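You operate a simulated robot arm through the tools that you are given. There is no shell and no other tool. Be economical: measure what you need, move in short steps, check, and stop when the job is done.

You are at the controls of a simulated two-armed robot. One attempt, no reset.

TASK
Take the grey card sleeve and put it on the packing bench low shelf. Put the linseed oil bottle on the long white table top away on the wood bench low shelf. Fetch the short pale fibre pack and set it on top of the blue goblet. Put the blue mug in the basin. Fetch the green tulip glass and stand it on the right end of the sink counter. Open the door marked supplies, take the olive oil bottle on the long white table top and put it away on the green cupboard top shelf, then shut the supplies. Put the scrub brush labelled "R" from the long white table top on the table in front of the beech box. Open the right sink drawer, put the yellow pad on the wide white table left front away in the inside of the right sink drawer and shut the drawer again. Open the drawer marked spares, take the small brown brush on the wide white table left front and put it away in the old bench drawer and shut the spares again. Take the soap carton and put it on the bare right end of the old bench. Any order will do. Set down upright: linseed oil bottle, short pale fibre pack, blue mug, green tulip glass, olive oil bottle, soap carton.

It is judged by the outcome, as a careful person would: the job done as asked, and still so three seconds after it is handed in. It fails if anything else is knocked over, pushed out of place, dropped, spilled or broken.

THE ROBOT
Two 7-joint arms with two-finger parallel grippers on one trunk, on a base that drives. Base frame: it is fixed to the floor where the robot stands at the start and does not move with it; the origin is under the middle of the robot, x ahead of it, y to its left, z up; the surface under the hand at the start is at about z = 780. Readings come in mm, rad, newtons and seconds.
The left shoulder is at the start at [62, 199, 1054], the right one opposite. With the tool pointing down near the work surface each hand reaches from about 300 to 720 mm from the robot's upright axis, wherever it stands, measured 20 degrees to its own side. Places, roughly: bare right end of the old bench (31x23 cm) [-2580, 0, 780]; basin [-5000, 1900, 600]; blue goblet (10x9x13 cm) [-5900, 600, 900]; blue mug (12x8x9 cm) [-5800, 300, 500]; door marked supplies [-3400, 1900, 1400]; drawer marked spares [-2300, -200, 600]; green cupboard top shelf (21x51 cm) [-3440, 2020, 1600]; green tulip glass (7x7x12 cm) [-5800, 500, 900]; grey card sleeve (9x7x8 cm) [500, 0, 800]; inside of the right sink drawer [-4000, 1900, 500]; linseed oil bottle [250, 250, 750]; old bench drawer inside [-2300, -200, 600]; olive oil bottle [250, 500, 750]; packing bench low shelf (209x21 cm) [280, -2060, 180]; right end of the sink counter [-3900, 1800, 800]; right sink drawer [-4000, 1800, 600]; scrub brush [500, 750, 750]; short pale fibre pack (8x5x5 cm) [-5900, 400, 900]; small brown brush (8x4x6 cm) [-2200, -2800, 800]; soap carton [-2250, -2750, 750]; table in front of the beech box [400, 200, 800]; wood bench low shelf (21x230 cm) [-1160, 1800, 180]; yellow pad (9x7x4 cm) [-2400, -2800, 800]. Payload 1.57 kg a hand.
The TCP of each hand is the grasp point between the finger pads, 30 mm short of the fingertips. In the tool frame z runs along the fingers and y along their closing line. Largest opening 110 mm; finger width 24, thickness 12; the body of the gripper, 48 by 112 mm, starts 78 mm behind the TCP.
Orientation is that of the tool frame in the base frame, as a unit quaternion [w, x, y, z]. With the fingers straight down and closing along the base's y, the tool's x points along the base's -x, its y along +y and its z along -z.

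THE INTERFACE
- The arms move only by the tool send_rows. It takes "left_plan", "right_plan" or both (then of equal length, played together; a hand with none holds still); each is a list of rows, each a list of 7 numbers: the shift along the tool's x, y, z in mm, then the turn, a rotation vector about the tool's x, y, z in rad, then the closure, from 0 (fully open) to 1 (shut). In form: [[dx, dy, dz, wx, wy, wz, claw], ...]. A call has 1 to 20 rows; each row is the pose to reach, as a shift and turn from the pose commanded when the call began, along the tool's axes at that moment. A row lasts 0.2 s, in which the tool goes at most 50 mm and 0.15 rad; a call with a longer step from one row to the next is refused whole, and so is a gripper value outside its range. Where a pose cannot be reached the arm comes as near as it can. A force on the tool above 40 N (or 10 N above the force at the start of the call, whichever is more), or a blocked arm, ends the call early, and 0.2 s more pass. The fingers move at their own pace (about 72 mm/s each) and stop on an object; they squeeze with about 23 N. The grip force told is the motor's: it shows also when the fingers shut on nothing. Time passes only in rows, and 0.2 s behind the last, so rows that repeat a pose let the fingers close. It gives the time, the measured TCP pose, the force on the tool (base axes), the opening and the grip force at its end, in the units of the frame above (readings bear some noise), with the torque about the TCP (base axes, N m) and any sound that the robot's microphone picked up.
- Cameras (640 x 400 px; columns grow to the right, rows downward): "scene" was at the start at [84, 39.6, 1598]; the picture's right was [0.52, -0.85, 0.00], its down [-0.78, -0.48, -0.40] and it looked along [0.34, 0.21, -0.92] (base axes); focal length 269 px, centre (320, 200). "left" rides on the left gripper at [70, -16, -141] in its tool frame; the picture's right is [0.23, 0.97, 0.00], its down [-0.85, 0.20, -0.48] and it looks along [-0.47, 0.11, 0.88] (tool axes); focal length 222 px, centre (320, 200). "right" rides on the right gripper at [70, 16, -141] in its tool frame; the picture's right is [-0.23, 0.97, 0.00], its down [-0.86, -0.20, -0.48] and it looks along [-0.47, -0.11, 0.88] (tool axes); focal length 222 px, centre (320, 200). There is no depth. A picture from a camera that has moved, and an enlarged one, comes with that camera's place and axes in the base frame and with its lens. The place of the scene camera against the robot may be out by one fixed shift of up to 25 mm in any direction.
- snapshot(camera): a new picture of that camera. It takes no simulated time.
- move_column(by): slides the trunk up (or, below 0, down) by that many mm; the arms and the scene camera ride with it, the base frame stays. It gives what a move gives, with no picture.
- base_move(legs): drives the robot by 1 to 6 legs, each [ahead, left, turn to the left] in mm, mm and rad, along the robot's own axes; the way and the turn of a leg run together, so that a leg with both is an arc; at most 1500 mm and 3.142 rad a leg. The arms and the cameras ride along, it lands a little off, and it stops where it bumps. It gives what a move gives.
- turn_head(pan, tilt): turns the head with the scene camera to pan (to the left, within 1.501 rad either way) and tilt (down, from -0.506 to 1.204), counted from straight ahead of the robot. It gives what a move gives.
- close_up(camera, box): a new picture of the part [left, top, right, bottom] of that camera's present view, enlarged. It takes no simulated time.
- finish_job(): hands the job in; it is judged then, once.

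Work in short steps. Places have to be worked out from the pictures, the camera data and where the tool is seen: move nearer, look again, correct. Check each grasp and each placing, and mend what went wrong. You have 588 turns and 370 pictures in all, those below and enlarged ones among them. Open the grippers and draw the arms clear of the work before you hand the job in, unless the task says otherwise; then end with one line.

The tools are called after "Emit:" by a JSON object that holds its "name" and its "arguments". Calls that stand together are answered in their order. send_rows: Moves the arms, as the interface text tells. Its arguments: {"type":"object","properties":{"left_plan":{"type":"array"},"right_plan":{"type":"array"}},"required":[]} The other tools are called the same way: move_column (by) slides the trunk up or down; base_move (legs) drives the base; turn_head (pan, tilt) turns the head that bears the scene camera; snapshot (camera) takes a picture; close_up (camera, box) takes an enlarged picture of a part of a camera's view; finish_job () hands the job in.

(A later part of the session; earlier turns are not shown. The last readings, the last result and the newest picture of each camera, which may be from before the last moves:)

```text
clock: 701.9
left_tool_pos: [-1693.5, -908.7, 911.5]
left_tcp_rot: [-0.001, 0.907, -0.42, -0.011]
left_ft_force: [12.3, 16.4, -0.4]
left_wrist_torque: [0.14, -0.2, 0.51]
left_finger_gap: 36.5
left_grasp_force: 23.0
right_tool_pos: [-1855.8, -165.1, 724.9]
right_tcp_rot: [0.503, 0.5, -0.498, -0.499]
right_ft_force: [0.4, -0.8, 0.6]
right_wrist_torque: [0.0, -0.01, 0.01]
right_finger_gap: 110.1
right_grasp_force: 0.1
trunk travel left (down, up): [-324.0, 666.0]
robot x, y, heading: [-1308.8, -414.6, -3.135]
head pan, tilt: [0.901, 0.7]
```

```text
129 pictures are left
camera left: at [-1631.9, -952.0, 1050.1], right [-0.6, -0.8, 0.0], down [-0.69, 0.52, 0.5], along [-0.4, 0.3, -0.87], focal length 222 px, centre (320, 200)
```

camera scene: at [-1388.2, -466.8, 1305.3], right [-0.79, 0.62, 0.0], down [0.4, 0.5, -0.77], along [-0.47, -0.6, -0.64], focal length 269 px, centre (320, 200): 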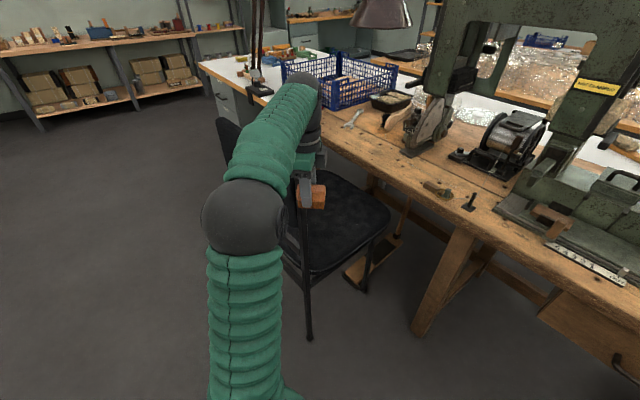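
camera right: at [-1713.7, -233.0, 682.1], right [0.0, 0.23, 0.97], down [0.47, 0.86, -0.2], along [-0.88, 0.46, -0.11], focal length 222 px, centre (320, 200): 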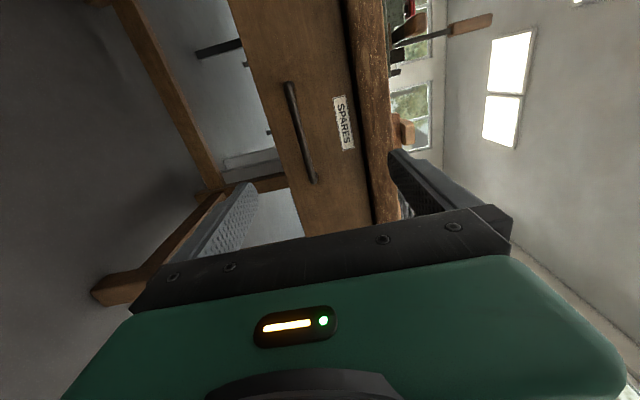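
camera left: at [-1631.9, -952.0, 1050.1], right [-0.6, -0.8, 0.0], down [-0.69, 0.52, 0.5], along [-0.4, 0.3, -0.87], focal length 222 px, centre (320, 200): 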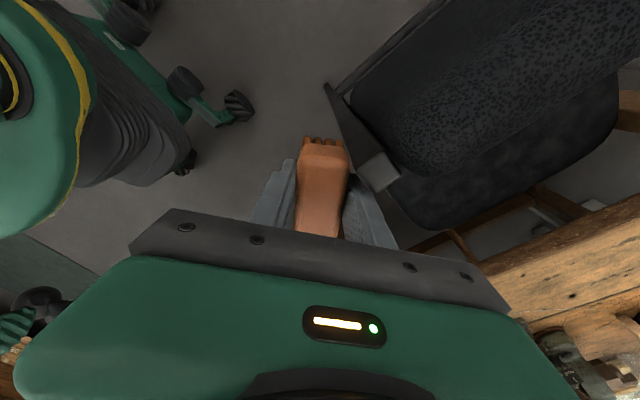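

The hand pushed on the chair's frame. I retreat, then take the same view as before (same base/head pose) to measure whether the chair shifted.

Emit:
{"name": "base_move", "arguments": {"legs": [[-80, -60, 0]]}}

Emit:
{"name": "move_column", "arguments": {"by": 55}}

Emit:
{"name": "base_move", "arguments": {"legs": [[100, -130, 0.536]]}}

Emit:
{"name": "turn_head", "arguments": {"pan": -0.499, "tilt": 0.799}}

Emit:
{"name": "snapshot", "arguments": {"camera": "scene"}}

```text
clock: 703.0
left_tool_pos: [-1613.0, -856.2, 905.3]
left_tcp_rot: [-0.004, 0.907, -0.42, -0.014]
left_ft_force: [0.5, -0.4, -0.4]
left_wrist_torque: [0.05, 0.03, -0.01]
left_finger_gap: 33.4
left_grasp_force: 22.7
right_tool_pos: [-1778.6, -113.3, 728.3]
right_tcp_rot: [0.501, 0.503, -0.496, -0.5]
right_ft_force: [-0.9, -0.7, 0.8]
right_wrist_torque: [0.02, -0.02, 0.0]
right_finger_gap: 110.2
right_grasp_force: 0.2
trunk travel left (down, up): [-324.0, 666.0]
robot x, y, heading: [-1224.6, -351.1, -3.131]
head pan, tilt: [0.901, 0.7]
```

```text
clock: 704.0
left_tool_pos: [-1614.1, -846.5, 966.2]
left_tcp_rot: [0.001, 0.907, -0.42, -0.011]
left_ft_force: [-0.3, -0.7, -1.3]
left_wrist_torque: [-0.01, 0.0, -0.04]
left_finger_gap: 33.7
left_grasp_force: 23.1
right_tool_pos: [-1779.0, -104.7, 780.7]
right_tcp_rot: [0.504, 0.5, -0.498, -0.498]
right_ft_force: [0.7, -0.4, -0.8]
right_wrist_torque: [0.01, 0.02, 0.03]
right_finger_gap: 109.9
right_grasp_force: 0.0
trunk travel left (down, up): [-379.0, 611.0]
robot x, y, heading: [-1224.1, -352.1, -3.137]
head pan, tilt: [0.901, 0.7]
```

```text
clock: 705.9
left_tool_pos: [-1436.0, -881.3, 964.2]
left_tcp_rot: [0.002, 0.986, -0.167, -0.012]
left_ft_force: [-0.3, 0.5, -0.5]
left_wrist_torque: [0.03, 0.01, 0.02]
left_finger_gap: 33.4
left_grasp_force: 23.2
right_tool_pos: [-1954.7, -323.2, 781.6]
right_tcp_rot: [0.616, 0.614, -0.348, -0.349]
right_ft_force: [-1.2, 0.5, 0.6]
right_wrist_torque: [0.04, 0.0, -0.04]
right_finger_gap: 109.9
right_grasp_force: 0.0
trunk travel left (down, up): [-379.0, 611.0]
robot x, y, heading: [-1359.3, -253.1, -2.6]
head pan, tilt: [0.901, 0.7]
```

```text
clock: 707.4
left_tool_pos: [-1437.2, -878.8, 966.0]
left_tcp_rot: [0.003, 0.986, -0.166, -0.012]
left_ft_force: [-0.1, 0.1, -0.6]
left_wrist_torque: [-0.02, 0.02, 0.03]
left_finger_gap: 33.5
left_grasp_force: 23.6
right_tool_pos: [-1955.9, -322.3, 781.5]
right_tcp_rot: [0.617, 0.614, -0.348, -0.349]
right_ft_force: [-0.6, -0.1, 0.5]
right_wrist_torque: [-0.01, 0.01, 0.02]
right_finger_gap: 109.9
right_grasp_force: 0.1
trunk travel left (down, up): [-379.0, 611.0]
robot x, y, heading: [-1355.1, -258.2, -2.604]
head pan, tilt: [-0.499, 0.799]
```

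```text
128 pictures are left
camera scene: at [-1464.9, -268.3, 1351.6], right [-0.04, 1.0, 0.0], down [0.72, 0.03, -0.7], along [-0.7, -0.03, -0.72], focal length 269 px, centre (320, 200)
```

scene: 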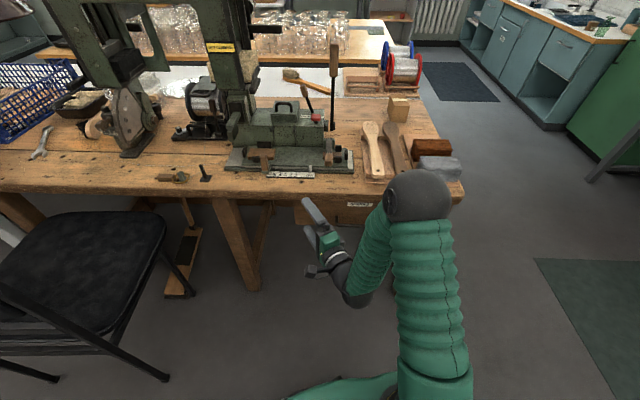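

Comparing with the earlier view the chair was shoved about 45 mm toward the bench; I'll set it back once the brush is put away. First raise the left hand well above the chair, then return to the drawer.

Emit:
{"name": "send_rows", "arguments": {"left_plan": [[0, 0, -40, 0, 0, 0, 1], [0, 0, -80, 0, 0, 0, 1], [0, 0, -120, 0, 0, 0, 1], [0, 0, -160, 0, 0, 0, 1], [0, 0, -200, 0, 0, 0, 1]]}}

Emit:
{"name": "base_move", "arguments": {"legs": [[-200, 0, 0], [0, 0, -0.538]]}}

Emit:
{"name": "move_column", "arguments": {"by": -138}}

Emit:
{"name": "send_rows", "arguments": {"right_plan": [[0, 0, 0, 0, 0, 0, 0], [0, 0, 0, 0, 0, 0, 0]]}}

```text
clock: 708.6
left_tool_pos: [-1426.8, -858.8, 1077.9]
left_tcp_rot: [0.004, 0.986, -0.167, -0.013]
left_ft_force: [0.0, 0.4, -0.7]
left_wrist_torque: [0.0, 0.01, 0.0]
left_finger_gap: 33.5
left_grasp_force: 23.3
left hand out of reach, approached as far as the arm can: row 3, 4, 5
right_tool_pos: [-1955.6, -321.3, 782.1]
right_tcp_rot: [0.617, 0.614, -0.348, -0.348]
right_ft_force: [0.5, -0.3, 0.0]
right_wrist_torque: [0.0, 0.01, 0.03]
right_finger_gap: 109.8
right_grasp_force: 0.0
trunk travel left (down, up): [-379.0, 611.0]
robot x, y, heading: [-1359.2, -255.0, -2.606]
head pan, tilt: [-0.499, 0.799]
```

```text
clock: 711.7
left_tool_pos: [-1560.6, -635.5, 1078.0]
left_tcp_rot: [0.001, 0.905, -0.425, -0.013]
left_ft_force: [-0.1, -0.1, 0.3]
left_wrist_torque: [0.0, -0.02, -0.03]
left_finger_gap: 33.0
left_grasp_force: 22.6
right_tool_pos: [-1736.0, 96.8, 781.1]
right_tcp_rot: [-0.501, -0.498, 0.5, 0.501]
right_ft_force: [-0.3, 1.0, 1.4]
right_wrist_torque: [0.03, -0.01, 0.01]
right_finger_gap: 109.9
right_grasp_force: 0.1
trunk travel left (down, up): [-379.0, 611.0]
robot x, y, heading: [-1187.5, -150.6, 3.139]
head pan, tilt: [-0.499, 0.799]
```

```text
clock: 713.4
left_tool_pos: [-1560.6, -635.2, 939.3]
left_tcp_rot: [0.002, 0.905, -0.425, -0.014]
left_ft_force: [0.5, 0.2, -0.8]
left_wrist_torque: [-0.04, -0.05, 0.0]
left_finger_gap: 33.5
left_grasp_force: 22.8
right_tool_pos: [-1734.1, 97.2, 644.2]
right_tcp_rot: [0.502, 0.498, -0.499, -0.501]
right_ft_force: [0.2, 0.9, 0.0]
right_wrist_torque: [-0.01, 0.0, -0.01]
right_finger_gap: 109.9
right_grasp_force: 0.1
trunk travel left (down, up): [-241.0, 749.0]
robot x, y, heading: [-1185.9, -150.4, 3.135]
head pan, tilt: [-0.499, 0.799]
```

```text
clock: 714.0
left_tool_pos: [-1559.7, -636.7, 939.8]
left_tcp_rot: [0.001, 0.905, -0.425, -0.013]
left_ft_force: [-0.2, 0.1, -1.2]
left_wrist_torque: [0.0, -0.01, 0.04]
left_finger_gap: 33.4
left_grasp_force: 23.2
right_tool_pos: [-1733.6, 97.5, 644.1]
right_tcp_rot: [0.502, 0.497, -0.499, -0.502]
right_ft_force: [-0.8, 0.8, -1.0]
right_wrist_torque: [0.0, 0.01, -0.03]
right_finger_gap: 110.2
right_grasp_force: 0.0
trunk travel left (down, up): [-241.0, 749.0]
robot x, y, heading: [-1187.9, -149.4, 3.139]
head pan, tilt: [-0.499, 0.799]
```

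I retract the left hand 130 mm so it stays clear of the chair's back, then approach the bar.

Emit:
{"name": "send_rows", "arguments": {"left_plan": [[9, -35, 0, 0, 0, 0, 1], [18, -70, 0, 0, 0, 0, 1], [28, -105, 0, 0, 0, 0, 1], [37, -138, 0, 0, 0, 0, 1]]}}

Emit:
{"name": "base_move", "arguments": {"legs": [[0, 268, 0], [130, 0, 0]]}}

Emit:
{"name": "snapshot", "arguments": {"camera": "right"}}

```text
clock: 715.0
left_tool_pos: [-1428.6, -573.9, 936.8]
left_tcp_rot: [0.003, 0.905, -0.425, -0.014]
left_ft_force: [0.3, -0.2, -0.5]
left_wrist_torque: [0.03, 0.04, 0.0]
left_finger_gap: 33.4
left_grasp_force: 23.0
right_tool_pos: [-1733.5, 98.9, 643.6]
right_tcp_rot: [0.502, 0.497, -0.5, -0.501]
right_ft_force: [0.8, -0.2, -0.1]
right_wrist_torque: [0.0, -0.01, 0.03]
right_finger_gap: 109.8
right_grasp_force: 0.1
trunk travel left (down, up): [-241.0, 749.0]
robot x, y, heading: [-1186.8, -151.3, 3.138]
head pan, tilt: [-0.499, 0.799]
```

```text
clock: 717.7
left_tool_pos: [-1562.7, -843.7, 936.5]
left_tcp_rot: [0.001, 0.905, -0.425, -0.012]
left_ft_force: [-0.2, -0.7, -1.0]
left_wrist_torque: [0.0, -0.01, 0.03]
left_finger_gap: 33.5
left_grasp_force: 23.2
right_tool_pos: [-1864.2, -170.3, 644.1]
right_tcp_rot: [-0.5, -0.498, 0.5, 0.501]
right_ft_force: [0.5, 0.2, -0.1]
right_wrist_torque: [-0.02, 0.0, 0.0]
right_finger_gap: 110.0
right_grasp_force: 0.1
trunk travel left (down, up): [-241.0, 749.0]
robot x, y, heading: [-1316.8, -422.0, 3.135]
head pan, tilt: [-0.499, 0.799]
```

```text
127 pictures are left
camera right: at [-1722.7, -240.2, 659.2], right [0.0, 0.23, 0.97], down [0.48, 0.85, -0.2], along [-0.88, 0.47, -0.11], focal length 222 px, centre (320, 200)
```

right: 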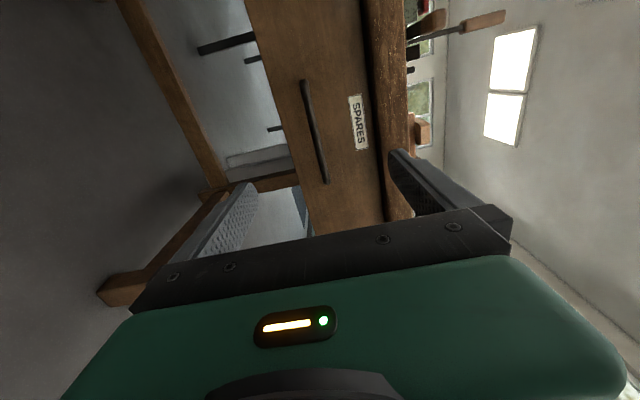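

Triangulated bar: x≈-2098, z≈632, y≈-168. Lower 12 mm and advance 150 mm, check.

Emit:
{"name": "move_column", "arguments": {"by": -12}}

Emit:
{"name": "base_move", "arguments": {"legs": [[150, 0, 0.004]]}}

Emit:
{"name": "snapshot", "arguments": {"camera": "right"}}

```text
clock: 718.3
left_tool_pos: [-1560.9, -842.3, 925.4]
left_tcp_rot: [0.003, 0.905, -0.426, -0.015]
left_ft_force: [-0.1, 0.1, -0.6]
left_wrist_torque: [0.03, 0.0, -0.05]
left_finger_gap: 33.4
left_grasp_force: 22.2
right_tool_pos: [-1863.3, -169.9, 632.6]
right_tcp_rot: [-0.501, -0.497, 0.5, 0.502]
right_ft_force: [-0.1, 0.2, -0.8]
right_wrist_torque: [0.01, -0.03, -0.01]
right_finger_gap: 110.2
right_grasp_force: 0.0
trunk travel left (down, up): [-229.0, 761.0]
robot x, y, heading: [-1322.0, -420.1, 3.14]
head pan, tilt: [-0.499, 0.799]
```

```text
clock: 719.7
left_tool_pos: [-1712.5, -842.0, 924.2]
left_tcp_rot: [0.002, 0.905, -0.425, -0.013]
left_ft_force: [-0.5, 0.5, -1.0]
left_wrist_torque: [-0.02, -0.04, -0.01]
left_finger_gap: 33.3
left_grasp_force: 23.0
right_tool_pos: [-2015.5, -169.6, 631.5]
right_tcp_rot: [0.501, 0.498, -0.5, -0.5]
right_ft_force: [-0.5, 1.0, 0.3]
right_wrist_torque: [0.02, 0.0, 0.0]
right_finger_gap: 110.2
right_grasp_force: 0.0
trunk travel left (down, up): [-229.0, 761.0]
robot x, y, heading: [-1472.0, -421.6, 3.134]
head pan, tilt: [-0.499, 0.799]
```

```text
126 pictures are left
camera right: at [-1873.5, -239.4, 647.2], right [0.0, 0.23, 0.97], down [0.48, 0.85, -0.2], along [-0.88, 0.47, -0.11], focal length 222 px, centre (320, 200)
```

right: 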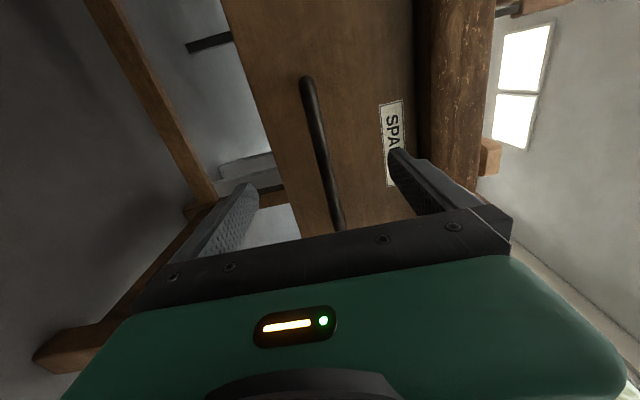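

Well centred. Advance with the arm under guard and close on the bar.

Emit:
{"name": "send_rows", "arguments": {"right_plan": [[0, 0, 25, 0, 0, 0, 0.3], [0, 0, 45, 0, 0, 0, 0.3], [0, 0, 60, 0, 0, 0, 0.3], [0, 0, 70, 0, 0, 0, 0.3], [0, 0, 76, 0, 0, 0, 0.3], [0, 0, 76, 0, 0, 0, 1], [0, 0, 76, 0, 0, 0, 1], [0, 0, 76, 0, 0, 0, 1], [0, 0, 76, 0, 0, 0, 1]]}}

Emit:
{"name": "snapshot", "arguments": {"camera": "right"}}

```text
clock: 720.5
left_tool_pos: [-1710.2, -842.0, 924.2]
left_tcp_rot: [0.002, 0.904, -0.426, -0.015]
left_ft_force: [0.2, 0.1, -1.2]
left_wrist_torque: [0.02, -0.07, 0.0]
left_finger_gap: 33.6
left_grasp_force: 22.9
right_tool_pos: [-2066.2, -169.7, 629.8]
right_tcp_rot: [-0.499, -0.5, 0.502, 0.499]
right_ft_force: [20.4, -0.8, 1.3]
right_wrist_torque: [-0.01, 0.99, 0.27]
right_finger_gap: 79.1
right_grasp_force: 1.1
trunk travel left (down, up): [-229.0, 761.0]
robot x, y, heading: [-1467.9, -419.1, 3.131]
head pan, tilt: [-0.499, 0.799]
stopped in row 3 (right hand): the force on the tool passed its limit at 66 N (the readings are from after the stop); the commanded pose is now the measured one
```

```text
125 pictures are left
camera right: at [-1923.9, -238.9, 646.8], right [0.0, 0.23, 0.97], down [0.48, 0.85, -0.2], along [-0.88, 0.47, -0.11], focal length 222 px, centre (320, 200)
```

right: 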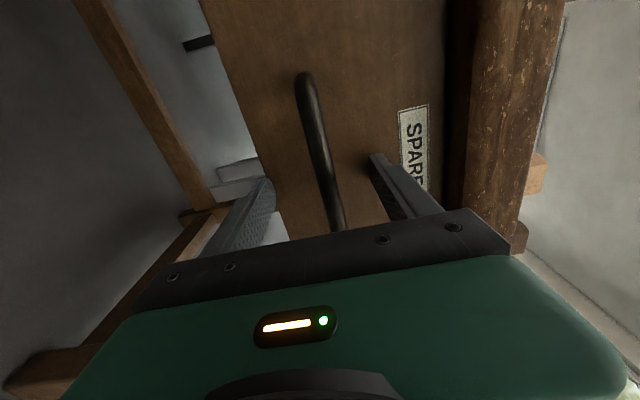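

The fingertips met the drawer face; the bar is between them. Back 4 mm and close.

Emit:
{"name": "send_rows", "arguments": {"right_plan": [[0, 0, -6, 0, 0, 0, 0.3], [0, 0, -6, 0, 0, 0, 0.7], [0, 0, -6, 0, 0, 0, 1], [0, 0, -6, 0, 0, 0, 1], [0, 0, -6, 0, 0, 0, 1]]}}

Emit:
{"name": "snapshot", "arguments": {"camera": "right"}}

```text
clock: 721.7
left_tool_pos: [-1706.8, -843.4, 926.0]
left_tcp_rot: [0.002, 0.905, -0.426, -0.016]
left_ft_force: [0.4, 0.1, -0.3]
left_wrist_torque: [-0.01, 0.0, 0.0]
left_finger_gap: 33.4
left_grasp_force: 23.1
right_tool_pos: [-2060.8, -169.5, 638.7]
right_tcp_rot: [-0.503, -0.496, 0.497, 0.504]
right_ft_force: [-0.7, 5.2, 38.0]
right_wrist_torque: [0.08, -0.17, 0.52]
right_finger_gap: 12.8
right_grasp_force: 29.6
trunk travel left (down, up): [-229.0, 761.0]
robot x, y, heading: [-1464.4, -420.5, 3.135]
head pan, tilt: [-0.499, 0.799]
```

```text
124 pictures are left
camera right: at [-1917.9, -238.9, 651.7], right [0.01, 0.23, 0.97], down [0.48, 0.85, -0.21], along [-0.88, 0.47, -0.1], focal length 222 px, centre (320, 200)
```

right: 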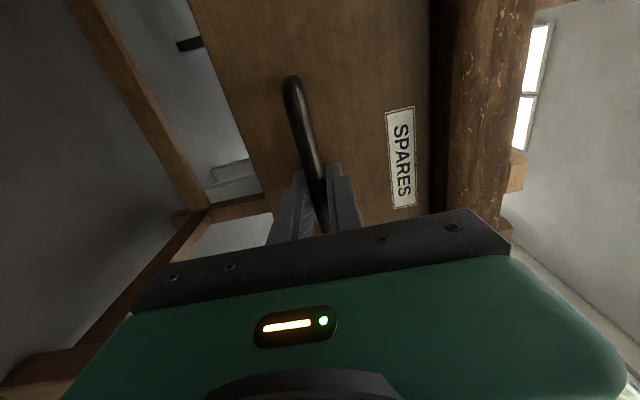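

Bar gripped. Relax the vertical load and pull the drawer out with the base.

Emit:
{"name": "send_rows", "arguments": {"right_plan": [[0, 5, 0, 0, 0, 0, 1], [0, 8, 0, 0, 0, 0, 1]]}}

Emit:
{"name": "base_move", "arguments": {"legs": [[-130, 0, 0], [-130, 0, 0]]}}

Emit:
{"name": "snapshot", "arguments": {"camera": "scene"}}

```text
clock: 722.3
left_tool_pos: [-1708.6, -842.9, 925.0]
left_tcp_rot: [0.002, 0.905, -0.426, -0.015]
left_ft_force: [-0.2, -0.2, -0.7]
left_wrist_torque: [-0.03, 0.0, -0.01]
left_finger_gap: 33.5
left_grasp_force: 22.4
right_tool_pos: [-2059.7, -169.8, 637.5]
right_tcp_rot: [-0.498, -0.499, 0.503, 0.499]
right_ft_force: [1.3, 2.2, 10.5]
right_wrist_torque: [0.6, 0.11, -0.89]
right_finger_gap: 13.1
right_grasp_force: 29.8
trunk travel left (down, up): [-229.0, 761.0]
robot x, y, heading: [-1465.1, -422.1, 3.135]
head pan, tilt: [-0.499, 0.799]
```

```text
clock: 724.5
left_tool_pos: [-1450.5, -842.4, 927.9]
left_tcp_rot: [0.004, 0.905, -0.426, -0.014]
left_ft_force: [-0.9, 0.2, -0.8]
left_wrist_torque: [0.03, 0.0, 0.0]
left_finger_gap: 33.4
left_grasp_force: 23.1
right_tool_pos: [-1802.0, -168.9, 637.3]
right_tcp_rot: [-0.499, -0.5, 0.503, 0.498]
right_ft_force: [1.0, 10.7, -2.6]
right_wrist_torque: [0.73, -0.03, -0.13]
right_finger_gap: 12.7
right_grasp_force: 29.7
trunk travel left (down, up): [-229.0, 761.0]
robot x, y, heading: [-1209.7, -421.5, 3.139]
head pan, tilt: [-0.499, 0.799]
```

```text
123 pictures are left
camera scene: at [-1311.1, -373.9, 1201.6], right [0.48, 0.88, 0.0], down [0.63, -0.35, -0.7], along [-0.61, 0.34, -0.72], focal length 269 px, centre (320, 200)
```

scene: 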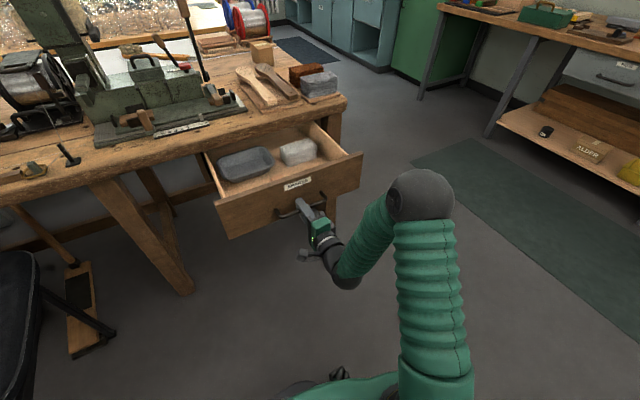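

Drawer is open (~255 mm). Release the bar, back off, and look inside.

Emit:
{"name": "send_rows", "arguments": {"right_plan": [[0, 0, 0, 0, 0, 0, 0.6], [0, 0, 0, 0, 0, 0, 0.3], [0, 0, 0, 0, 0, 0, 0.3]]}}

Emit:
{"name": "base_move", "arguments": {"legs": [[-150, 0, 0]]}}

Emit:
{"name": "move_column", "arguments": {"by": 250}}

Emit:
{"name": "snapshot", "arguments": {"camera": "scene"}}

```text
clock: 725.3
left_tool_pos: [-1451.2, -844.2, 925.0]
left_tcp_rot: [0.003, 0.905, -0.425, -0.015]
left_ft_force: [0.1, -0.4, -0.8]
left_wrist_torque: [-0.02, 0.01, -0.01]
left_finger_gap: 33.4
left_grasp_force: 22.6
right_tool_pos: [-1802.6, -170.2, 638.0]
right_tcp_rot: [-0.5, -0.499, 0.502, 0.499]
right_ft_force: [0.1, -0.2, -0.2]
right_wrist_torque: [0.0, 0.02, 0.02]
right_finger_gap: 76.7
right_grasp_force: 0.0
trunk travel left (down, up): [-229.0, 761.0]
robot x, y, heading: [-1207.8, -418.7, 3.134]
head pan, tilt: [-0.499, 0.799]
```

```text
clock: 726.7
left_tool_pos: [-1298.5, -845.5, 926.0]
left_tcp_rot: [0.002, 0.905, -0.426, -0.013]
left_ft_force: [-0.6, -0.2, -0.7]
left_wrist_torque: [-0.04, 0.03, -0.01]
left_finger_gap: 33.5
left_grasp_force: 23.4
right_tool_pos: [-1649.8, -171.7, 639.1]
right_tcp_rot: [-0.5, -0.498, 0.502, 0.5]
right_ft_force: [0.1, 0.0, 0.6]
right_wrist_torque: [0.06, -0.04, 0.0]
right_finger_gap: 77.1
right_grasp_force: 0.0
trunk travel left (down, up): [-229.0, 761.0]
robot x, y, heading: [-1055.9, -420.3, 3.135]
head pan, tilt: [-0.499, 0.799]
```

```text
clock: 729.2
left_tool_pos: [-1298.7, -843.8, 1176.8]
left_tcp_rot: [0.003, 0.905, -0.426, -0.014]
left_ft_force: [0.2, 0.9, -0.7]
left_wrist_torque: [0.0, -0.04, -0.04]
left_finger_gap: 33.7
left_grasp_force: 22.9
right_tool_pos: [-1649.7, -170.7, 888.7]
right_tcp_rot: [-0.499, -0.499, 0.503, 0.499]
right_ft_force: [0.2, 0.2, 0.2]
right_wrist_torque: [-0.02, 0.0, -0.01]
right_finger_gap: 76.9
right_grasp_force: 0.0
trunk travel left (down, up): [-479.0, 511.0]
robot x, y, heading: [-1054.5, -419.2, 3.141]
head pan, tilt: [-0.499, 0.799]
```

```text
122 pictures are left
camera scene: at [-1160.2, -377.1, 1451.6], right [0.48, 0.88, 0.0], down [0.63, -0.35, -0.7], along [-0.61, 0.34, -0.72], focal length 269 px, centre (320, 200)
```

scene: 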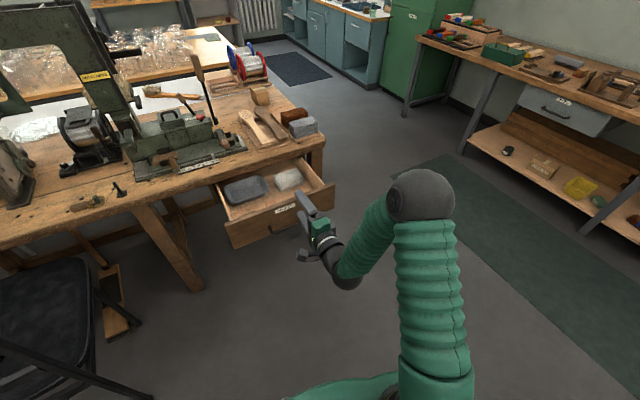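

Emit:
{"name": "close_up", "arguments": {"camera": "scene", "box": [200, 140, 360, 260]}}

```text
3.33 times, centred on (280, 200) of scene
camera zoom: at [-1160.2, -377.1, 1451.6], right [0.48, 0.88, 0.0], down [0.63, -0.35, -0.7], along [-0.61, 0.34, -0.72], focal length 897 px, centre (453, 200)
```

zoom: 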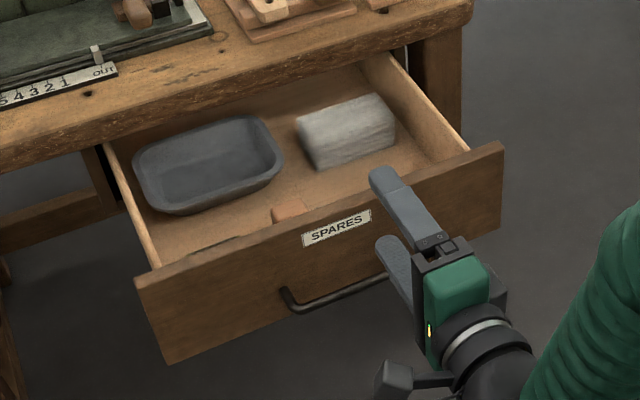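

Inside: a grey tin (left), a white block (right), a small brown piece mid-front; the front strip at right (x≈-1890, y≈-40) is free. I bring the left hand there from the north side, extending it and turning it to close along x.

Emit:
{"name": "base_move", "arguments": {"legs": [[0, -800, 0]]}}

Emit:
{"name": "send_rows", "arguments": {"left_plan": [[-17, 20, 10, 0, 0, 0.12, 1], [-34, 40, 20, 0, 0, 0.24, 1], [-51, 60, 30, 0, 0, 0.36, 1], [-68, 80, 40, 0, 0, 0.48, 1], [-85, 100, 50, 0, 0, 0.6, 1], [-100, 120, 60, 0, 0, 0.69, 1], [-100, 120, 60, 0, 0, 0.69, 1]]}}

Emit:
{"name": "base_move", "arguments": {"legs": [[400, 0, 0]]}}

Emit:
{"name": "snapshot", "arguments": {"camera": "left"}}

```text
clock: 733.5
left_tool_pos: [-1295.3, -49.0, 1175.4]
left_tcp_rot: [0.001, 0.905, -0.425, -0.015]
left_ft_force: [0.5, 0.3, -0.7]
left_wrist_torque: [0.02, 0.01, 0.03]
left_finger_gap: 33.7
left_grasp_force: 23.1
right_tool_pos: [-1647.2, 624.0, 889.7]
right_tcp_rot: [-0.498, -0.5, 0.502, 0.5]
right_ft_force: [0.4, 0.4, -0.1]
right_wrist_torque: [-0.01, 0.0, 0.02]
right_finger_gap: 77.1
right_grasp_force: 0.0
trunk travel left (down, up): [-479.0, 511.0]
robot x, y, heading: [-1052.3, 375.4, 3.14]
head pan, tilt: [-0.499, 0.799]
```

```text
clock: 735.1
left_tool_pos: [-1451.9, -45.0, 1119.4]
left_tcp_rot: [0.006, 0.708, -0.706, -0.013]
left_ft_force: [0.1, 0.5, -0.6]
left_wrist_torque: [-0.02, 0.02, 0.0]
left_finger_gap: 33.5
left_grasp_force: 22.8
right_tool_pos: [-1646.1, 627.5, 889.4]
right_tcp_rot: [-0.5, -0.499, 0.502, 0.499]
right_ft_force: [0.3, 0.2, -0.3]
right_wrist_torque: [0.0, 0.03, 0.0]
right_finger_gap: 76.7
right_grasp_force: 0.1
trunk travel left (down, up): [-479.0, 511.0]
robot x, y, heading: [-1056.8, 376.7, 3.137]
head pan, tilt: [-0.499, 0.799]
```

```text
clock: 737.6
left_tool_pos: [-1855.6, -44.0, 1120.4]
left_tcp_rot: [0.007, 0.708, -0.706, -0.013]
left_ft_force: [0.0, 0.2, -1.8]
left_wrist_torque: [-0.04, -0.02, -0.01]
left_finger_gap: 33.7
left_grasp_force: 23.0
right_tool_pos: [-2048.5, 627.9, 888.9]
right_tcp_rot: [-0.499, -0.5, 0.502, 0.499]
right_ft_force: [-0.2, 0.5, -0.2]
right_wrist_torque: [0.04, 0.02, 0.04]
right_finger_gap: 77.2
right_grasp_force: 0.1
trunk travel left (down, up): [-479.0, 511.0]
robot x, y, heading: [-1456.1, 379.5, 3.132]
head pan, tilt: [-0.499, 0.799]
```

```text
120 pictures are left
camera left: at [-1833.6, -115.1, 1259.4], right [-0.97, -0.23, 0.02], down [-0.19, 0.85, 0.49], along [-0.13, 0.47, -0.87], focal length 222 px, centre (320, 200)
```

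left: 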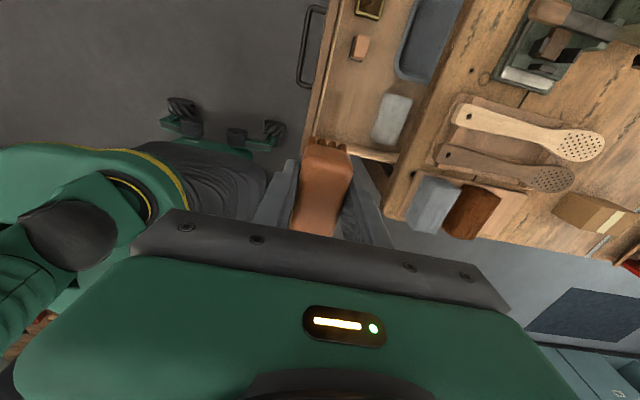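

Inside measured from the wrist: front wall x≈-1868, white block front x≈-1997, north wall y≈20. Target (-1925,-55): advance 69 mm, lower the column 300 mm.

Emit:
{"name": "base_move", "arguments": {"legs": [[69, 11, 0.008]]}}

Emit:
{"name": "move_column", "arguments": {"by": -300}}

Emit:
{"name": "snapshot", "arguments": {"camera": "left"}}

```text
clock: 738.6
left_tool_pos: [-1920.8, -53.4, 1121.1]
left_tcp_rot: [0.008, 0.711, -0.703, -0.011]
left_ft_force: [-0.2, 0.1, -0.4]
left_wrist_torque: [-0.01, -0.07, 0.0]
left_finger_gap: 33.6
left_grasp_force: 22.2
right_tool_pos: [-2121.4, 614.8, 888.8]
right_tcp_rot: [0.503, 0.5, -0.501, -0.496]
right_ft_force: [1.2, 0.7, -0.7]
right_wrist_torque: [0.0, 0.01, 0.01]
right_finger_gap: 76.9
right_grasp_force: 0.0
trunk travel left (down, up): [-479.0, 511.0]
robot x, y, heading: [-1526.0, 366.4, -3.141]
head pan, tilt: [-0.499, 0.799]
```

```text
clock: 741.6
left_tool_pos: [-1917.8, -56.9, 820.8]
left_tcp_rot: [0.008, 0.711, -0.703, -0.014]
left_ft_force: [-0.2, 0.9, -0.5]
left_wrist_torque: [0.02, -0.02, 0.01]
left_finger_gap: 33.7
left_grasp_force: 23.2
right_tool_pos: [-2117.9, 613.7, 588.7]
right_tcp_rot: [0.501, 0.502, -0.499, -0.497]
right_ft_force: [0.2, 0.1, -0.3]
right_wrist_torque: [0.03, -0.03, 0.0]
right_finger_gap: 77.0
right_grasp_force: 0.0
trunk travel left (down, up): [-179.0, 811.0]
robot x, y, heading: [-1523.8, 363.6, -3.137]
head pan, tilt: [-0.499, 0.799]
```

```text
119 pictures are left
camera left: at [-1896.8, -128.1, 960.0], right [-0.97, -0.24, 0.03], down [-0.19, 0.85, 0.49], along [-0.14, 0.47, -0.87], focal length 222 px, centre (320, 200)
```

left: 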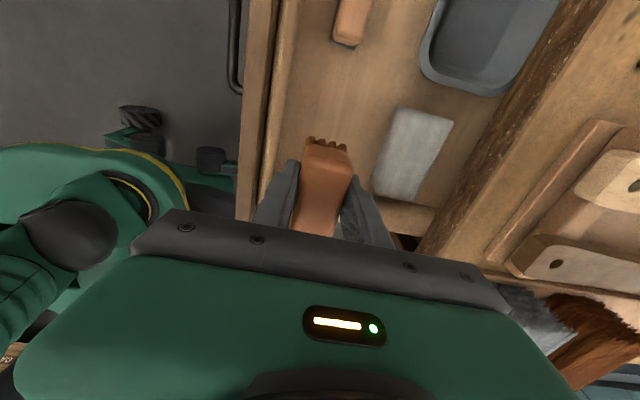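

Centred between the front wall and the block. Lower guarded.

Emit:
{"name": "send_rows", "arguments": {"left_plan": [[0, 0, 30, 0, 0, 0, 1], [0, 0, 60, 0, 0, 0, 1], [0, 0, 80, 0, 0, 0, 1], [0, 0, 92, 0, 0, 0, 1], [0, 0, 98, 0, 0, 0, 1], [0, 0, 104, 0, 0, 0, 1], [0, 0, 110, 0, 0, 0, 1], [0, 0, 115, 0, 0, 0, 1], [0, 0, 120, 0, 0, 0, 1]]}}

Emit:
{"name": "snapshot", "arguments": {"camera": "left"}}

```text
clock: 743.6
left_tool_pos: [-1921.4, -55.9, 700.1]
left_tcp_rot: [0.007, 0.711, -0.703, -0.014]
left_ft_force: [0.4, -0.6, -0.6]
left_wrist_torque: [-0.01, -0.02, 0.02]
left_finger_gap: 33.7
left_grasp_force: 23.0
right_tool_pos: [-2118.5, 614.2, 590.4]
right_tcp_rot: [0.503, 0.501, -0.499, -0.497]
right_ft_force: [-0.1, 0.2, 0.0]
right_wrist_torque: [0.01, -0.07, 0.03]
right_finger_gap: 77.0
right_grasp_force: 0.1
trunk travel left (down, up): [-179.0, 811.0]
robot x, y, heading: [-1530.2, 367.8, -3.136]
head pan, tilt: [-0.499, 0.799]
```

```text
118 pictures are left
camera left: at [-1900.5, -127.2, 839.7], right [-0.97, -0.24, 0.03], down [-0.19, 0.85, 0.49], along [-0.14, 0.47, -0.87], focal length 222 px, centre (320, 200)
```

left: 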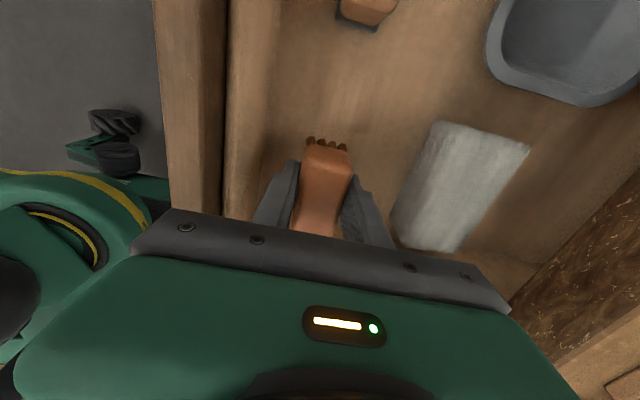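

Emit:
{"name": "send_rows", "arguments": {"left_plan": [[0, 0, 6, 0, 0, 0, 1], [0, 0, 12, 0, 0, 0, 1], [0, 0, 17, 0, 0, 0, 1], [0, 0, 22, 0, 0, 0, 1], [0, 0, 27, 0, 0, 0, 1], [0, 0, 32, 0, 0, 0, 1], [0, 0, 37, 0, 0, 0, 1], [0, 0, 42, 0, 0, 0, 1], [0, 0, 47, 0, 0, 0, 1], [0, 0, 52, 0, 0, 0, 1]]}}

Emit:
{"name": "snapshot", "arguments": {"camera": "left"}}

```text
clock: 745.8
left_tool_pos: [-1924.0, -54.8, 651.6]
left_tcp_rot: [0.011, 0.711, -0.703, -0.013]
left_ft_force: [-2.5, -3.6, 24.3]
left_wrist_torque: [-0.04, -0.31, -0.02]
left_finger_gap: 33.7
left_grasp_force: 23.1
right_tool_pos: [-2117.1, 614.8, 590.5]
right_tcp_rot: [0.503, 0.501, -0.5, -0.497]
right_ft_force: [-0.7, 0.6, 0.0]
right_wrist_torque: [-0.01, 0.0, -0.01]
right_finger_gap: 76.9
right_grasp_force: 0.0
trunk travel left (down, up): [-179.0, 811.0]
robot x, y, heading: [-1528.2, 368.5, -3.141]
head pan, tilt: [-0.499, 0.799]
```

```text
117 pictures are left
camera left: at [-1901.0, -125.3, 791.3], right [-0.97, -0.24, 0.03], down [-0.19, 0.85, 0.49], along [-0.14, 0.47, -0.87], focal length 222 px, centre (320, 200)
```

left: 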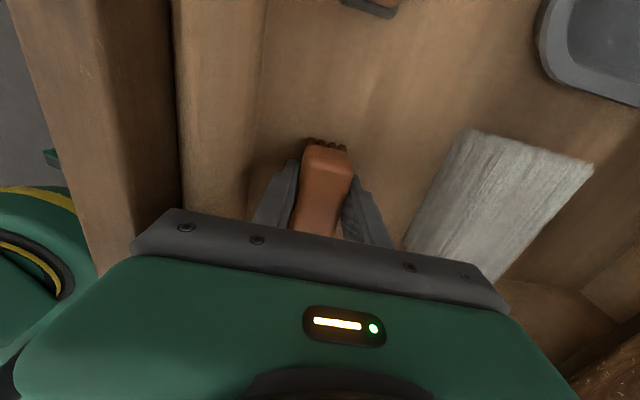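

Brush stands on the drawer floor. Release a little and lift out.

Emit:
{"name": "send_rows", "arguments": {"left_plan": [[0, 0, -2, 0, 0, 0, 1], [0, 0, -2, 0, 0, 0, 0.5], [0, 0, -2, 0, 0, 0, 0.45], [0, 0, -20, 0, 0, 0, 0.45], [0, 0, -60, 0, 0, 0, 0.45], [0, 0, -100, 0, 0, 0, 0.45], [0, 0, -150, 0, 0, 0, 0.45], [0, 0, -200, 0, 0, 0, 0.3]]}}

Emit:
{"name": "snapshot", "arguments": {"camera": "left"}}

```text
clock: 747.6
left_tool_pos: [-1916.7, -56.4, 848.9]
left_tcp_rot: [0.007, 0.711, -0.703, -0.013]
left_ft_force: [-0.1, -0.1, -1.0]
left_wrist_torque: [-0.01, -0.02, 0.03]
left_finger_gap: 76.7
left_grasp_force: 0.1
right_tool_pos: [-2119.1, 613.7, 589.8]
right_tcp_rot: [0.503, 0.501, -0.5, -0.497]
right_ft_force: [0.3, -0.6, -0.5]
right_wrist_torque: [-0.04, -0.02, -0.01]
right_finger_gap: 76.9
right_grasp_force: 0.0
trunk travel left (down, up): [-179.0, 811.0]
robot x, y, heading: [-1525.9, 366.1, -3.14]
head pan, tilt: [-0.499, 0.799]
```

```text
116 pictures are left
camera left: at [-1895.3, -127.3, 988.6], right [-0.97, -0.24, 0.03], down [-0.19, 0.85, 0.49], along [-0.14, 0.47, -0.87], focal length 222 px, centre (320, 200)
```

left: 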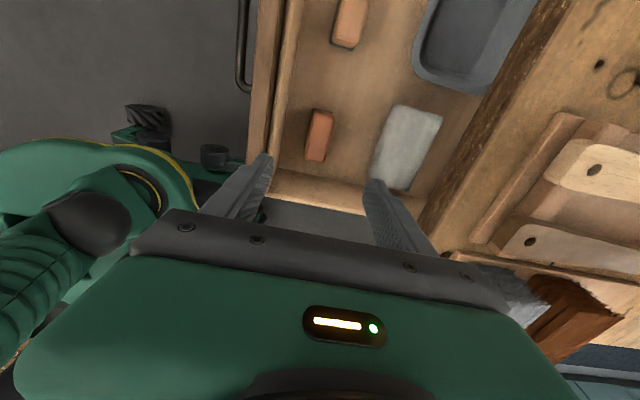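

Brush is in the drawer. I turn the left hand back to neutral, shut its fingers, and go in front of the drawer to push it closed.

Emit:
{"name": "send_rows", "arguments": {"left_plan": [[0, 0, 0, 0, 0, -0.14, 1], [0, 0, 0, 0, 0, -0.28, 1], [0, 0, 0, 0, 0, -0.42, 1], [0, 0, 0, 0, 0, -0.56, 1], [0, 0, 0, 0, 0, -0.7, 1], [0, 0, 0, 0, 0, -0.84, 1], [0, 0, 0, 0, 0, -0.98, 1], [0, 0, 0, 0, 0, -1.12, 1], [0, 0, 0, 0, 0, -1.26, 1], [0, 0, 0, 0, 0, -1.4, 1], [0, 0, 0, 0, 0, -1.54, 1], [0, 0, 0, 0, 0, -1.57, 1]]}}

Emit:
{"name": "base_move", "arguments": {"legs": [[-180, 0, 0], [0, 109, 0]]}}

Emit:
{"name": "move_column", "arguments": {"by": -144}}

Emit:
{"name": "snapshot", "arguments": {"camera": "left"}}

```text
clock: 750.2
left_tool_pos: [-1918.7, -58.3, 849.2]
left_tcp_rot: [-0.004, 1.0, 0.006, -0.016]
left_ft_force: [0.0, 0.3, -0.1]
left_wrist_torque: [0.04, -0.01, 0.01]
left_finger_gap: 0.0
left_grasp_force: 20.9
right_tool_pos: [-2117.8, 613.5, 589.9]
right_tcp_rot: [0.502, 0.502, -0.499, -0.497]
right_ft_force: [-0.4, -0.7, 0.6]
right_wrist_torque: [0.02, -0.01, 0.0]
right_finger_gap: 76.7
right_grasp_force: 0.0
trunk travel left (down, up): [-179.0, 811.0]
robot x, y, heading: [-1524.0, 367.4, -3.142]
head pan, tilt: [-0.499, 0.799]
```

```text
clock: 752.5
left_tool_pos: [-1738.2, -164.9, 847.0]
left_tcp_rot: [-0.004, 1.0, 0.003, -0.013]
left_ft_force: [0.3, -0.9, 0.8]
left_wrist_torque: [0.08, 0.04, 0.0]
left_finger_gap: 0.0
left_grasp_force: 21.2
right_tool_pos: [-1936.3, 506.5, 588.5]
right_tcp_rot: [0.501, 0.501, -0.501, -0.497]
right_ft_force: [0.2, -0.4, 0.7]
right_wrist_torque: [0.0, -0.02, -0.03]
right_finger_gap: 76.7
right_grasp_force: 0.0
trunk travel left (down, up): [-179.0, 811.0]
robot x, y, heading: [-1340.3, 258.6, -3.142]
head pan, tilt: [-0.499, 0.799]
```

```text
clock: 754.2
left_tool_pos: [-1736.3, -165.5, 704.5]
left_tcp_rot: [-0.005, 1.0, 0.003, -0.014]
left_ft_force: [-0.3, -0.2, -0.2]
left_wrist_torque: [0.0, -0.01, 0.0]
left_finger_gap: 0.0
left_grasp_force: 21.7
right_tool_pos: [-1935.6, 505.1, 446.7]
right_tcp_rot: [0.501, 0.5, -0.5, -0.499]
right_ft_force: [-0.1, 0.6, 0.0]
right_wrist_torque: [-0.01, 0.02, -0.01]
right_finger_gap: 77.1
right_grasp_force: 0.1
trunk travel left (down, up): [-35.0, 955.0]
robot x, y, heading: [-1341.2, 258.6, -3.135]
head pan, tilt: [-0.499, 0.799]
```

```text
115 pictures are left
camera left: at [-1662.4, -150.9, 842.9], right [0.23, -0.97, -0.02], down [-0.84, -0.21, 0.5], along [-0.49, -0.1, -0.86], focal length 222 px, centre (320, 200)
```

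left: 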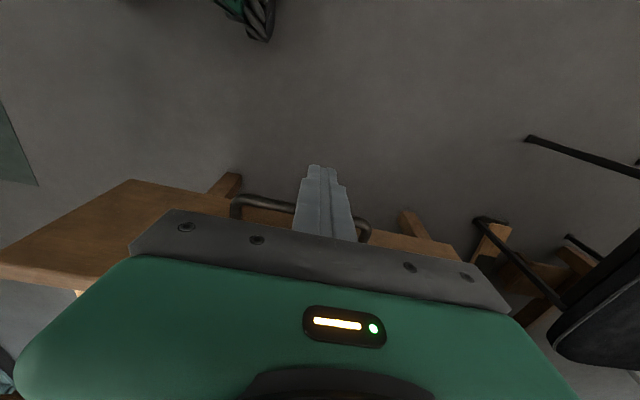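

The shut fingers will pass above the bar to the drawer face. Push in with the base.

Emit:
{"name": "base_move", "arguments": {"legs": [[200, 0, 0], [120, 0, 0]]}}

Emit:
{"name": "snapshot", "arguments": {"camera": "left"}}

Emit:
{"name": "turn_head", "arguments": {"pan": 0.5, "tilt": 0.8}}

Emit:
{"name": "snapshot", "arguments": {"camera": "scene"}}

```text
clock: 756.7
left_tool_pos: [-2057.5, -166.6, 704.3]
left_tcp_rot: [-0.006, 1.0, 0.002, -0.015]
left_ft_force: [-0.7, -0.2, -0.4]
left_wrist_torque: [0.01, 0.02, -0.04]
left_finger_gap: 0.0
left_grasp_force: 20.7
right_tool_pos: [-2255.4, 506.4, 445.6]
right_tcp_rot: [0.501, 0.501, -0.5, -0.498]
right_ft_force: [0.2, -0.4, 0.3]
right_wrist_torque: [-0.02, -0.01, 0.03]
right_finger_gap: 76.8
right_grasp_force: 0.0
trunk travel left (down, up): [-35.0, 955.0]
robot x, y, heading: [-1666.9, 259.6, -3.142]
head pan, tilt: [-0.499, 0.799]
```

```text
114 pictures are left
camera left: at [-1983.9, -151.0, 842.6], right [0.23, -0.97, -0.02], down [-0.84, -0.21, 0.5], along [-0.49, -0.1, -0.86], focal length 222 px, centre (320, 200)
```

left: 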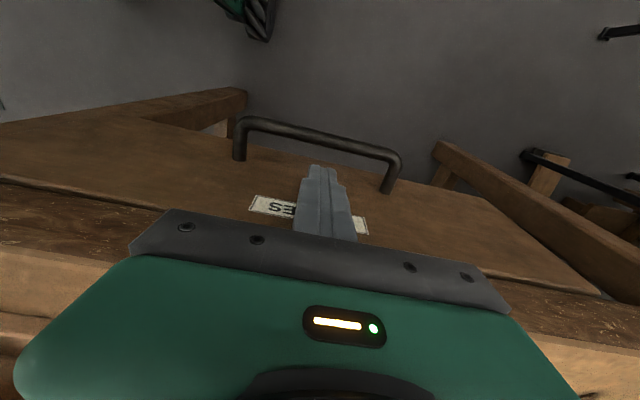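

```text
clock: 758.0
left_tool_pos: [-2059.1, -166.1, 704.6]
left_tcp_rot: [-0.006, 1.0, 0.003, -0.016]
left_ft_force: [-0.4, -0.5, 0.1]
left_wrist_torque: [0.05, -0.01, -0.02]
left_finger_gap: 0.1
left_grasp_force: 21.3
right_tool_pos: [-2256.3, 505.2, 447.0]
right_tcp_rot: [0.501, 0.5, -0.5, -0.499]
right_ft_force: [0.1, 0.0, -0.1]
right_wrist_torque: [0.02, 0.01, 0.01]
right_finger_gap: 77.0
right_grasp_force: 0.1
trunk travel left (down, up): [-35.0, 955.0]
robot x, y, heading: [-1663.4, 260.5, -3.139]
head pan, tilt: [0.499, 0.799]
```

```text
113 pictures are left
camera scene: at [-1766.7, 225.6, 1007.6], right [-0.48, 0.88, 0.0], down [0.63, 0.34, -0.7], along [-0.61, -0.33, -0.72], focal length 269 px, centre (320, 200)
```

scene: 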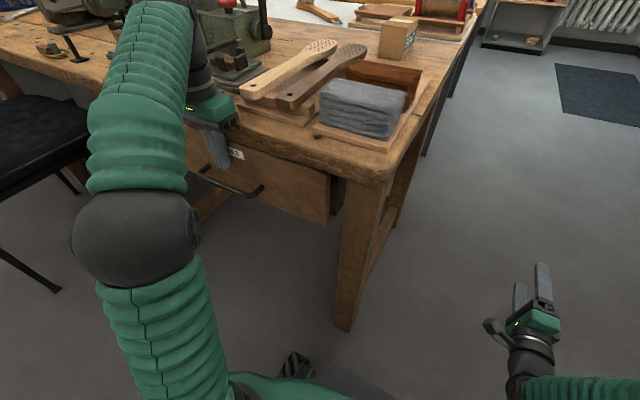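

Nearly shut; press the last bit with the arm until it resists.

Emit:
{"name": "send_rows", "arguments": {"left_plan": [[-8, 0, 0, 0, 0, 0, 1], [-16, 0, 0, 0, 0, 0, 1], [-24, 0, 0, 0, 0, 0, 1], [-32, 0, 0, 0, 0, 0, 1], [-40, 0, 0, 0, 0, 0, 1], [-48, 0, 0, 0, 0, 0, 1]]}}

Emit:
{"name": "snapshot", "arguments": {"camera": "left"}}

```text
clock: 758.4
left_tool_pos: [-2058.4, -166.7, 704.4]
left_tcp_rot: [-0.008, 1.0, 0.006, -0.008]
left_ft_force: [12.4, 3.4, -1.9]
left_wrist_torque: [-0.11, 0.32, -0.21]
left_finger_gap: 0.2
left_grasp_force: 21.5
right_tool_pos: [-2254.5, 505.5, 448.1]
right_tcp_rot: [0.502, 0.5, -0.498, -0.499]
right_ft_force: [0.9, -0.1, -0.6]
right_wrist_torque: [0.0, -0.01, 0.01]
right_finger_gap: 77.1
right_grasp_force: 0.1
trunk travel left (down, up): [-35.0, 955.0]
robot x, y, heading: [-1666.1, 257.2, -3.14]
head pan, tilt: [0.499, 0.799]
stopped in row 2 (left hand): the force on the tool passed its limit at 50 N (the readings are from after the stop); the commanded pose is now the measured one
```

```text
112 pictures are left
camera left: at [-1986.4, -151.3, 844.5], right [0.24, -0.97, -0.02], down [-0.85, -0.22, 0.49], along [-0.48, -0.1, -0.87], focal length 222 px, centre (320, 200)
```

left: 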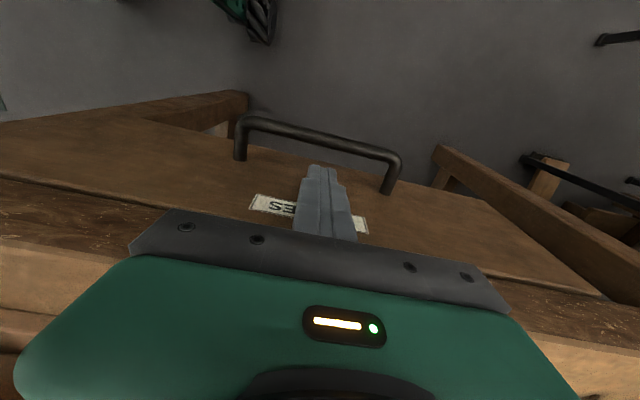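

The bench lip stops the vertical fingers about 25 mm before the drawer is fully in. I back off, tilt the hand 50° forward and push with the fingertips.

Emit:
{"name": "base_move", "arguments": {"legs": [[-100, 0, 0]]}}

Emit:
{"name": "send_rows", "arguments": {"left_plan": [[0, 0, 0, 0, -0.14, 0, 1], [0, 0, 0, 0, -0.28, 0, 1], [0, 0, 0, 0, -0.42, 0, 1], [0, 0, 0, 0, -0.56, 0, 1], [0, 0, 0, 0, -0.7, 0, 1], [0, 0, 0, 0, -0.84, 0, 1], [0, 0, 0, 0, -0.95, 0, 1]]}}

Emit:
{"name": "snapshot", "arguments": {"camera": "left"}}

```text
clock: 759.6
left_tool_pos: [-1961.1, -167.3, 704.0]
left_tcp_rot: [-0.009, 1.0, 0.005, -0.008]
left_ft_force: [-0.2, -0.9, 0.2]
left_wrist_torque: [0.04, -0.02, -0.04]
left_finger_gap: 0.1
left_grasp_force: 21.3
right_tool_pos: [-2156.0, 505.9, 448.3]
right_tcp_rot: [0.501, 0.5, -0.499, -0.499]
right_ft_force: [0.5, 0.6, -0.6]
right_wrist_torque: [0.05, 0.01, 0.02]
right_finger_gap: 77.2
right_grasp_force: 0.0
trunk travel left (down, up): [-35.0, 955.0]
robot x, y, heading: [-1565.0, 260.5, -3.143]
head pan, tilt: [0.499, 0.799]
```

```text
clock: 761.2
left_tool_pos: [-1960.4, -166.7, 703.9]
left_tcp_rot: [-0.004, 0.885, 0.008, -0.466]
left_ft_force: [0.3, -0.5, -0.6]
left_wrist_torque: [-0.03, 0.02, 0.04]
left_finger_gap: 0.0
left_grasp_force: 21.3
right_tool_pos: [-2154.6, 504.3, 447.5]
right_tcp_rot: [0.502, 0.5, -0.499, -0.499]
right_ft_force: [0.7, -1.2, -0.3]
right_wrist_torque: [0.02, 0.02, 0.02]
right_finger_gap: 77.1
right_grasp_force: 0.1
trunk travel left (down, up): [-35.0, 955.0]
robot x, y, heading: [-1562.3, 260.9, -3.142]
head pan, tilt: [0.499, 0.799]
```

```text
111 pictures are left
camera left: at [-1803.7, -148.7, 726.3], right [0.14, -0.97, -0.2], down [-0.09, -0.22, 0.97], along [-0.99, -0.12, -0.11], focal length 222 px, centre (320, 200)
```

left: 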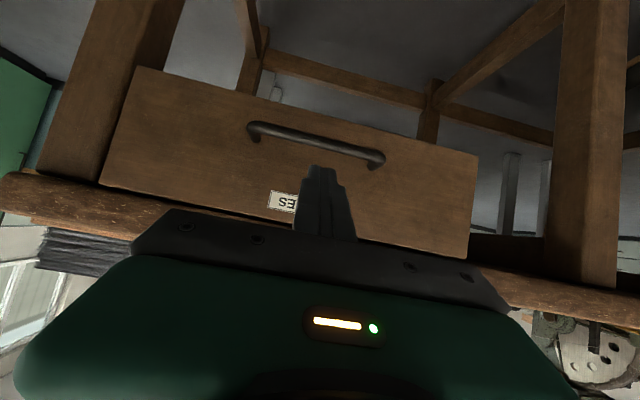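

Push forward with the fingertips on the drawer face.

Emit:
{"name": "base_move", "arguments": {"legs": [[85, 0, 0]]}}

Emit:
{"name": "send_rows", "arguments": {"left_plan": [[-5, 0, 6, 0, 0, 0, 1], [-9, 0, 13, 0, 0, 0, 1], [-14, 0, 20, 0, 0, 0, 1], [-18, 0, 26, 0, 0, 0, 1], [-23, 0, 32, 0, 0, 0, 1], [-28, 0, 39, 0, 0, 0, 1]]}}

Emit:
{"name": "snapshot", "arguments": {"camera": "left"}}

```text
clock: 762.3
left_tool_pos: [-2046.4, -167.1, 704.6]
left_tcp_rot: [-0.004, 0.885, 0.008, -0.466]
left_ft_force: [-0.3, -0.9, -0.4]
left_wrist_torque: [0.0, 0.0, 0.03]
left_finger_gap: 0.0
left_grasp_force: 21.2
right_tool_pos: [-2242.3, 503.6, 448.6]
right_tcp_rot: [0.502, 0.501, -0.499, -0.498]
right_ft_force: [0.2, -0.7, 0.8]
right_wrist_torque: [0.0, -0.01, 0.02]
right_finger_gap: 77.0
right_grasp_force: 0.1
trunk travel left (down, up): [-35.0, 955.0]
robot x, y, heading: [-1650.9, 260.9, -3.137]
head pan, tilt: [0.499, 0.799]
```

```text
clock: 763.1
left_tool_pos: [-2064.5, -166.3, 704.2]
left_tcp_rot: [-0.004, 0.886, 0.009, -0.463]
left_ft_force: [19.6, 3.9, 4.5]
left_wrist_torque: [0.15, 0.06, -0.17]
left_finger_gap: 0.2
left_grasp_force: 21.7
right_tool_pos: [-2239.9, 504.6, 451.0]
right_tcp_rot: [0.504, 0.499, -0.498, -0.499]
right_ft_force: [-0.7, -0.1, -0.2]
right_wrist_torque: [0.01, -0.02, -0.02]
right_finger_gap: 77.2
right_grasp_force: 0.0
trunk travel left (down, up): [-35.0, 955.0]
robot x, y, heading: [-1650.6, 259.1, -3.14]
head pan, tilt: [0.499, 0.799]
stopped in row 4 (left hand): the force on the tool passed its limit at 50 N (the readings are from after the stop); the commanded pose is now the measured one
```

```text
110 pictures are left
camera left: at [-1908.5, -148.9, 727.9], right [0.14, -0.97, -0.2], down [-0.09, -0.22, 0.97], along [-0.99, -0.12, -0.12], focal length 222 px, centre (320, 200)
```

left: 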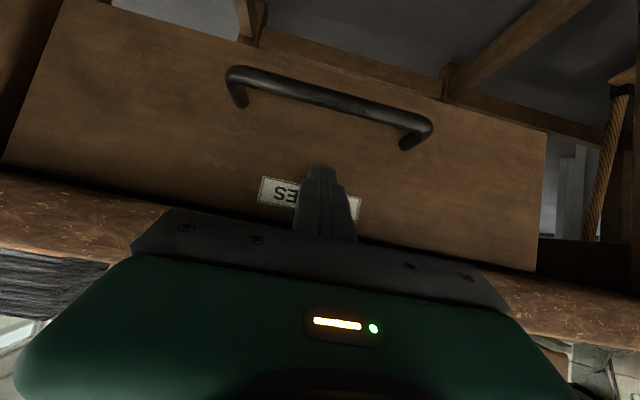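

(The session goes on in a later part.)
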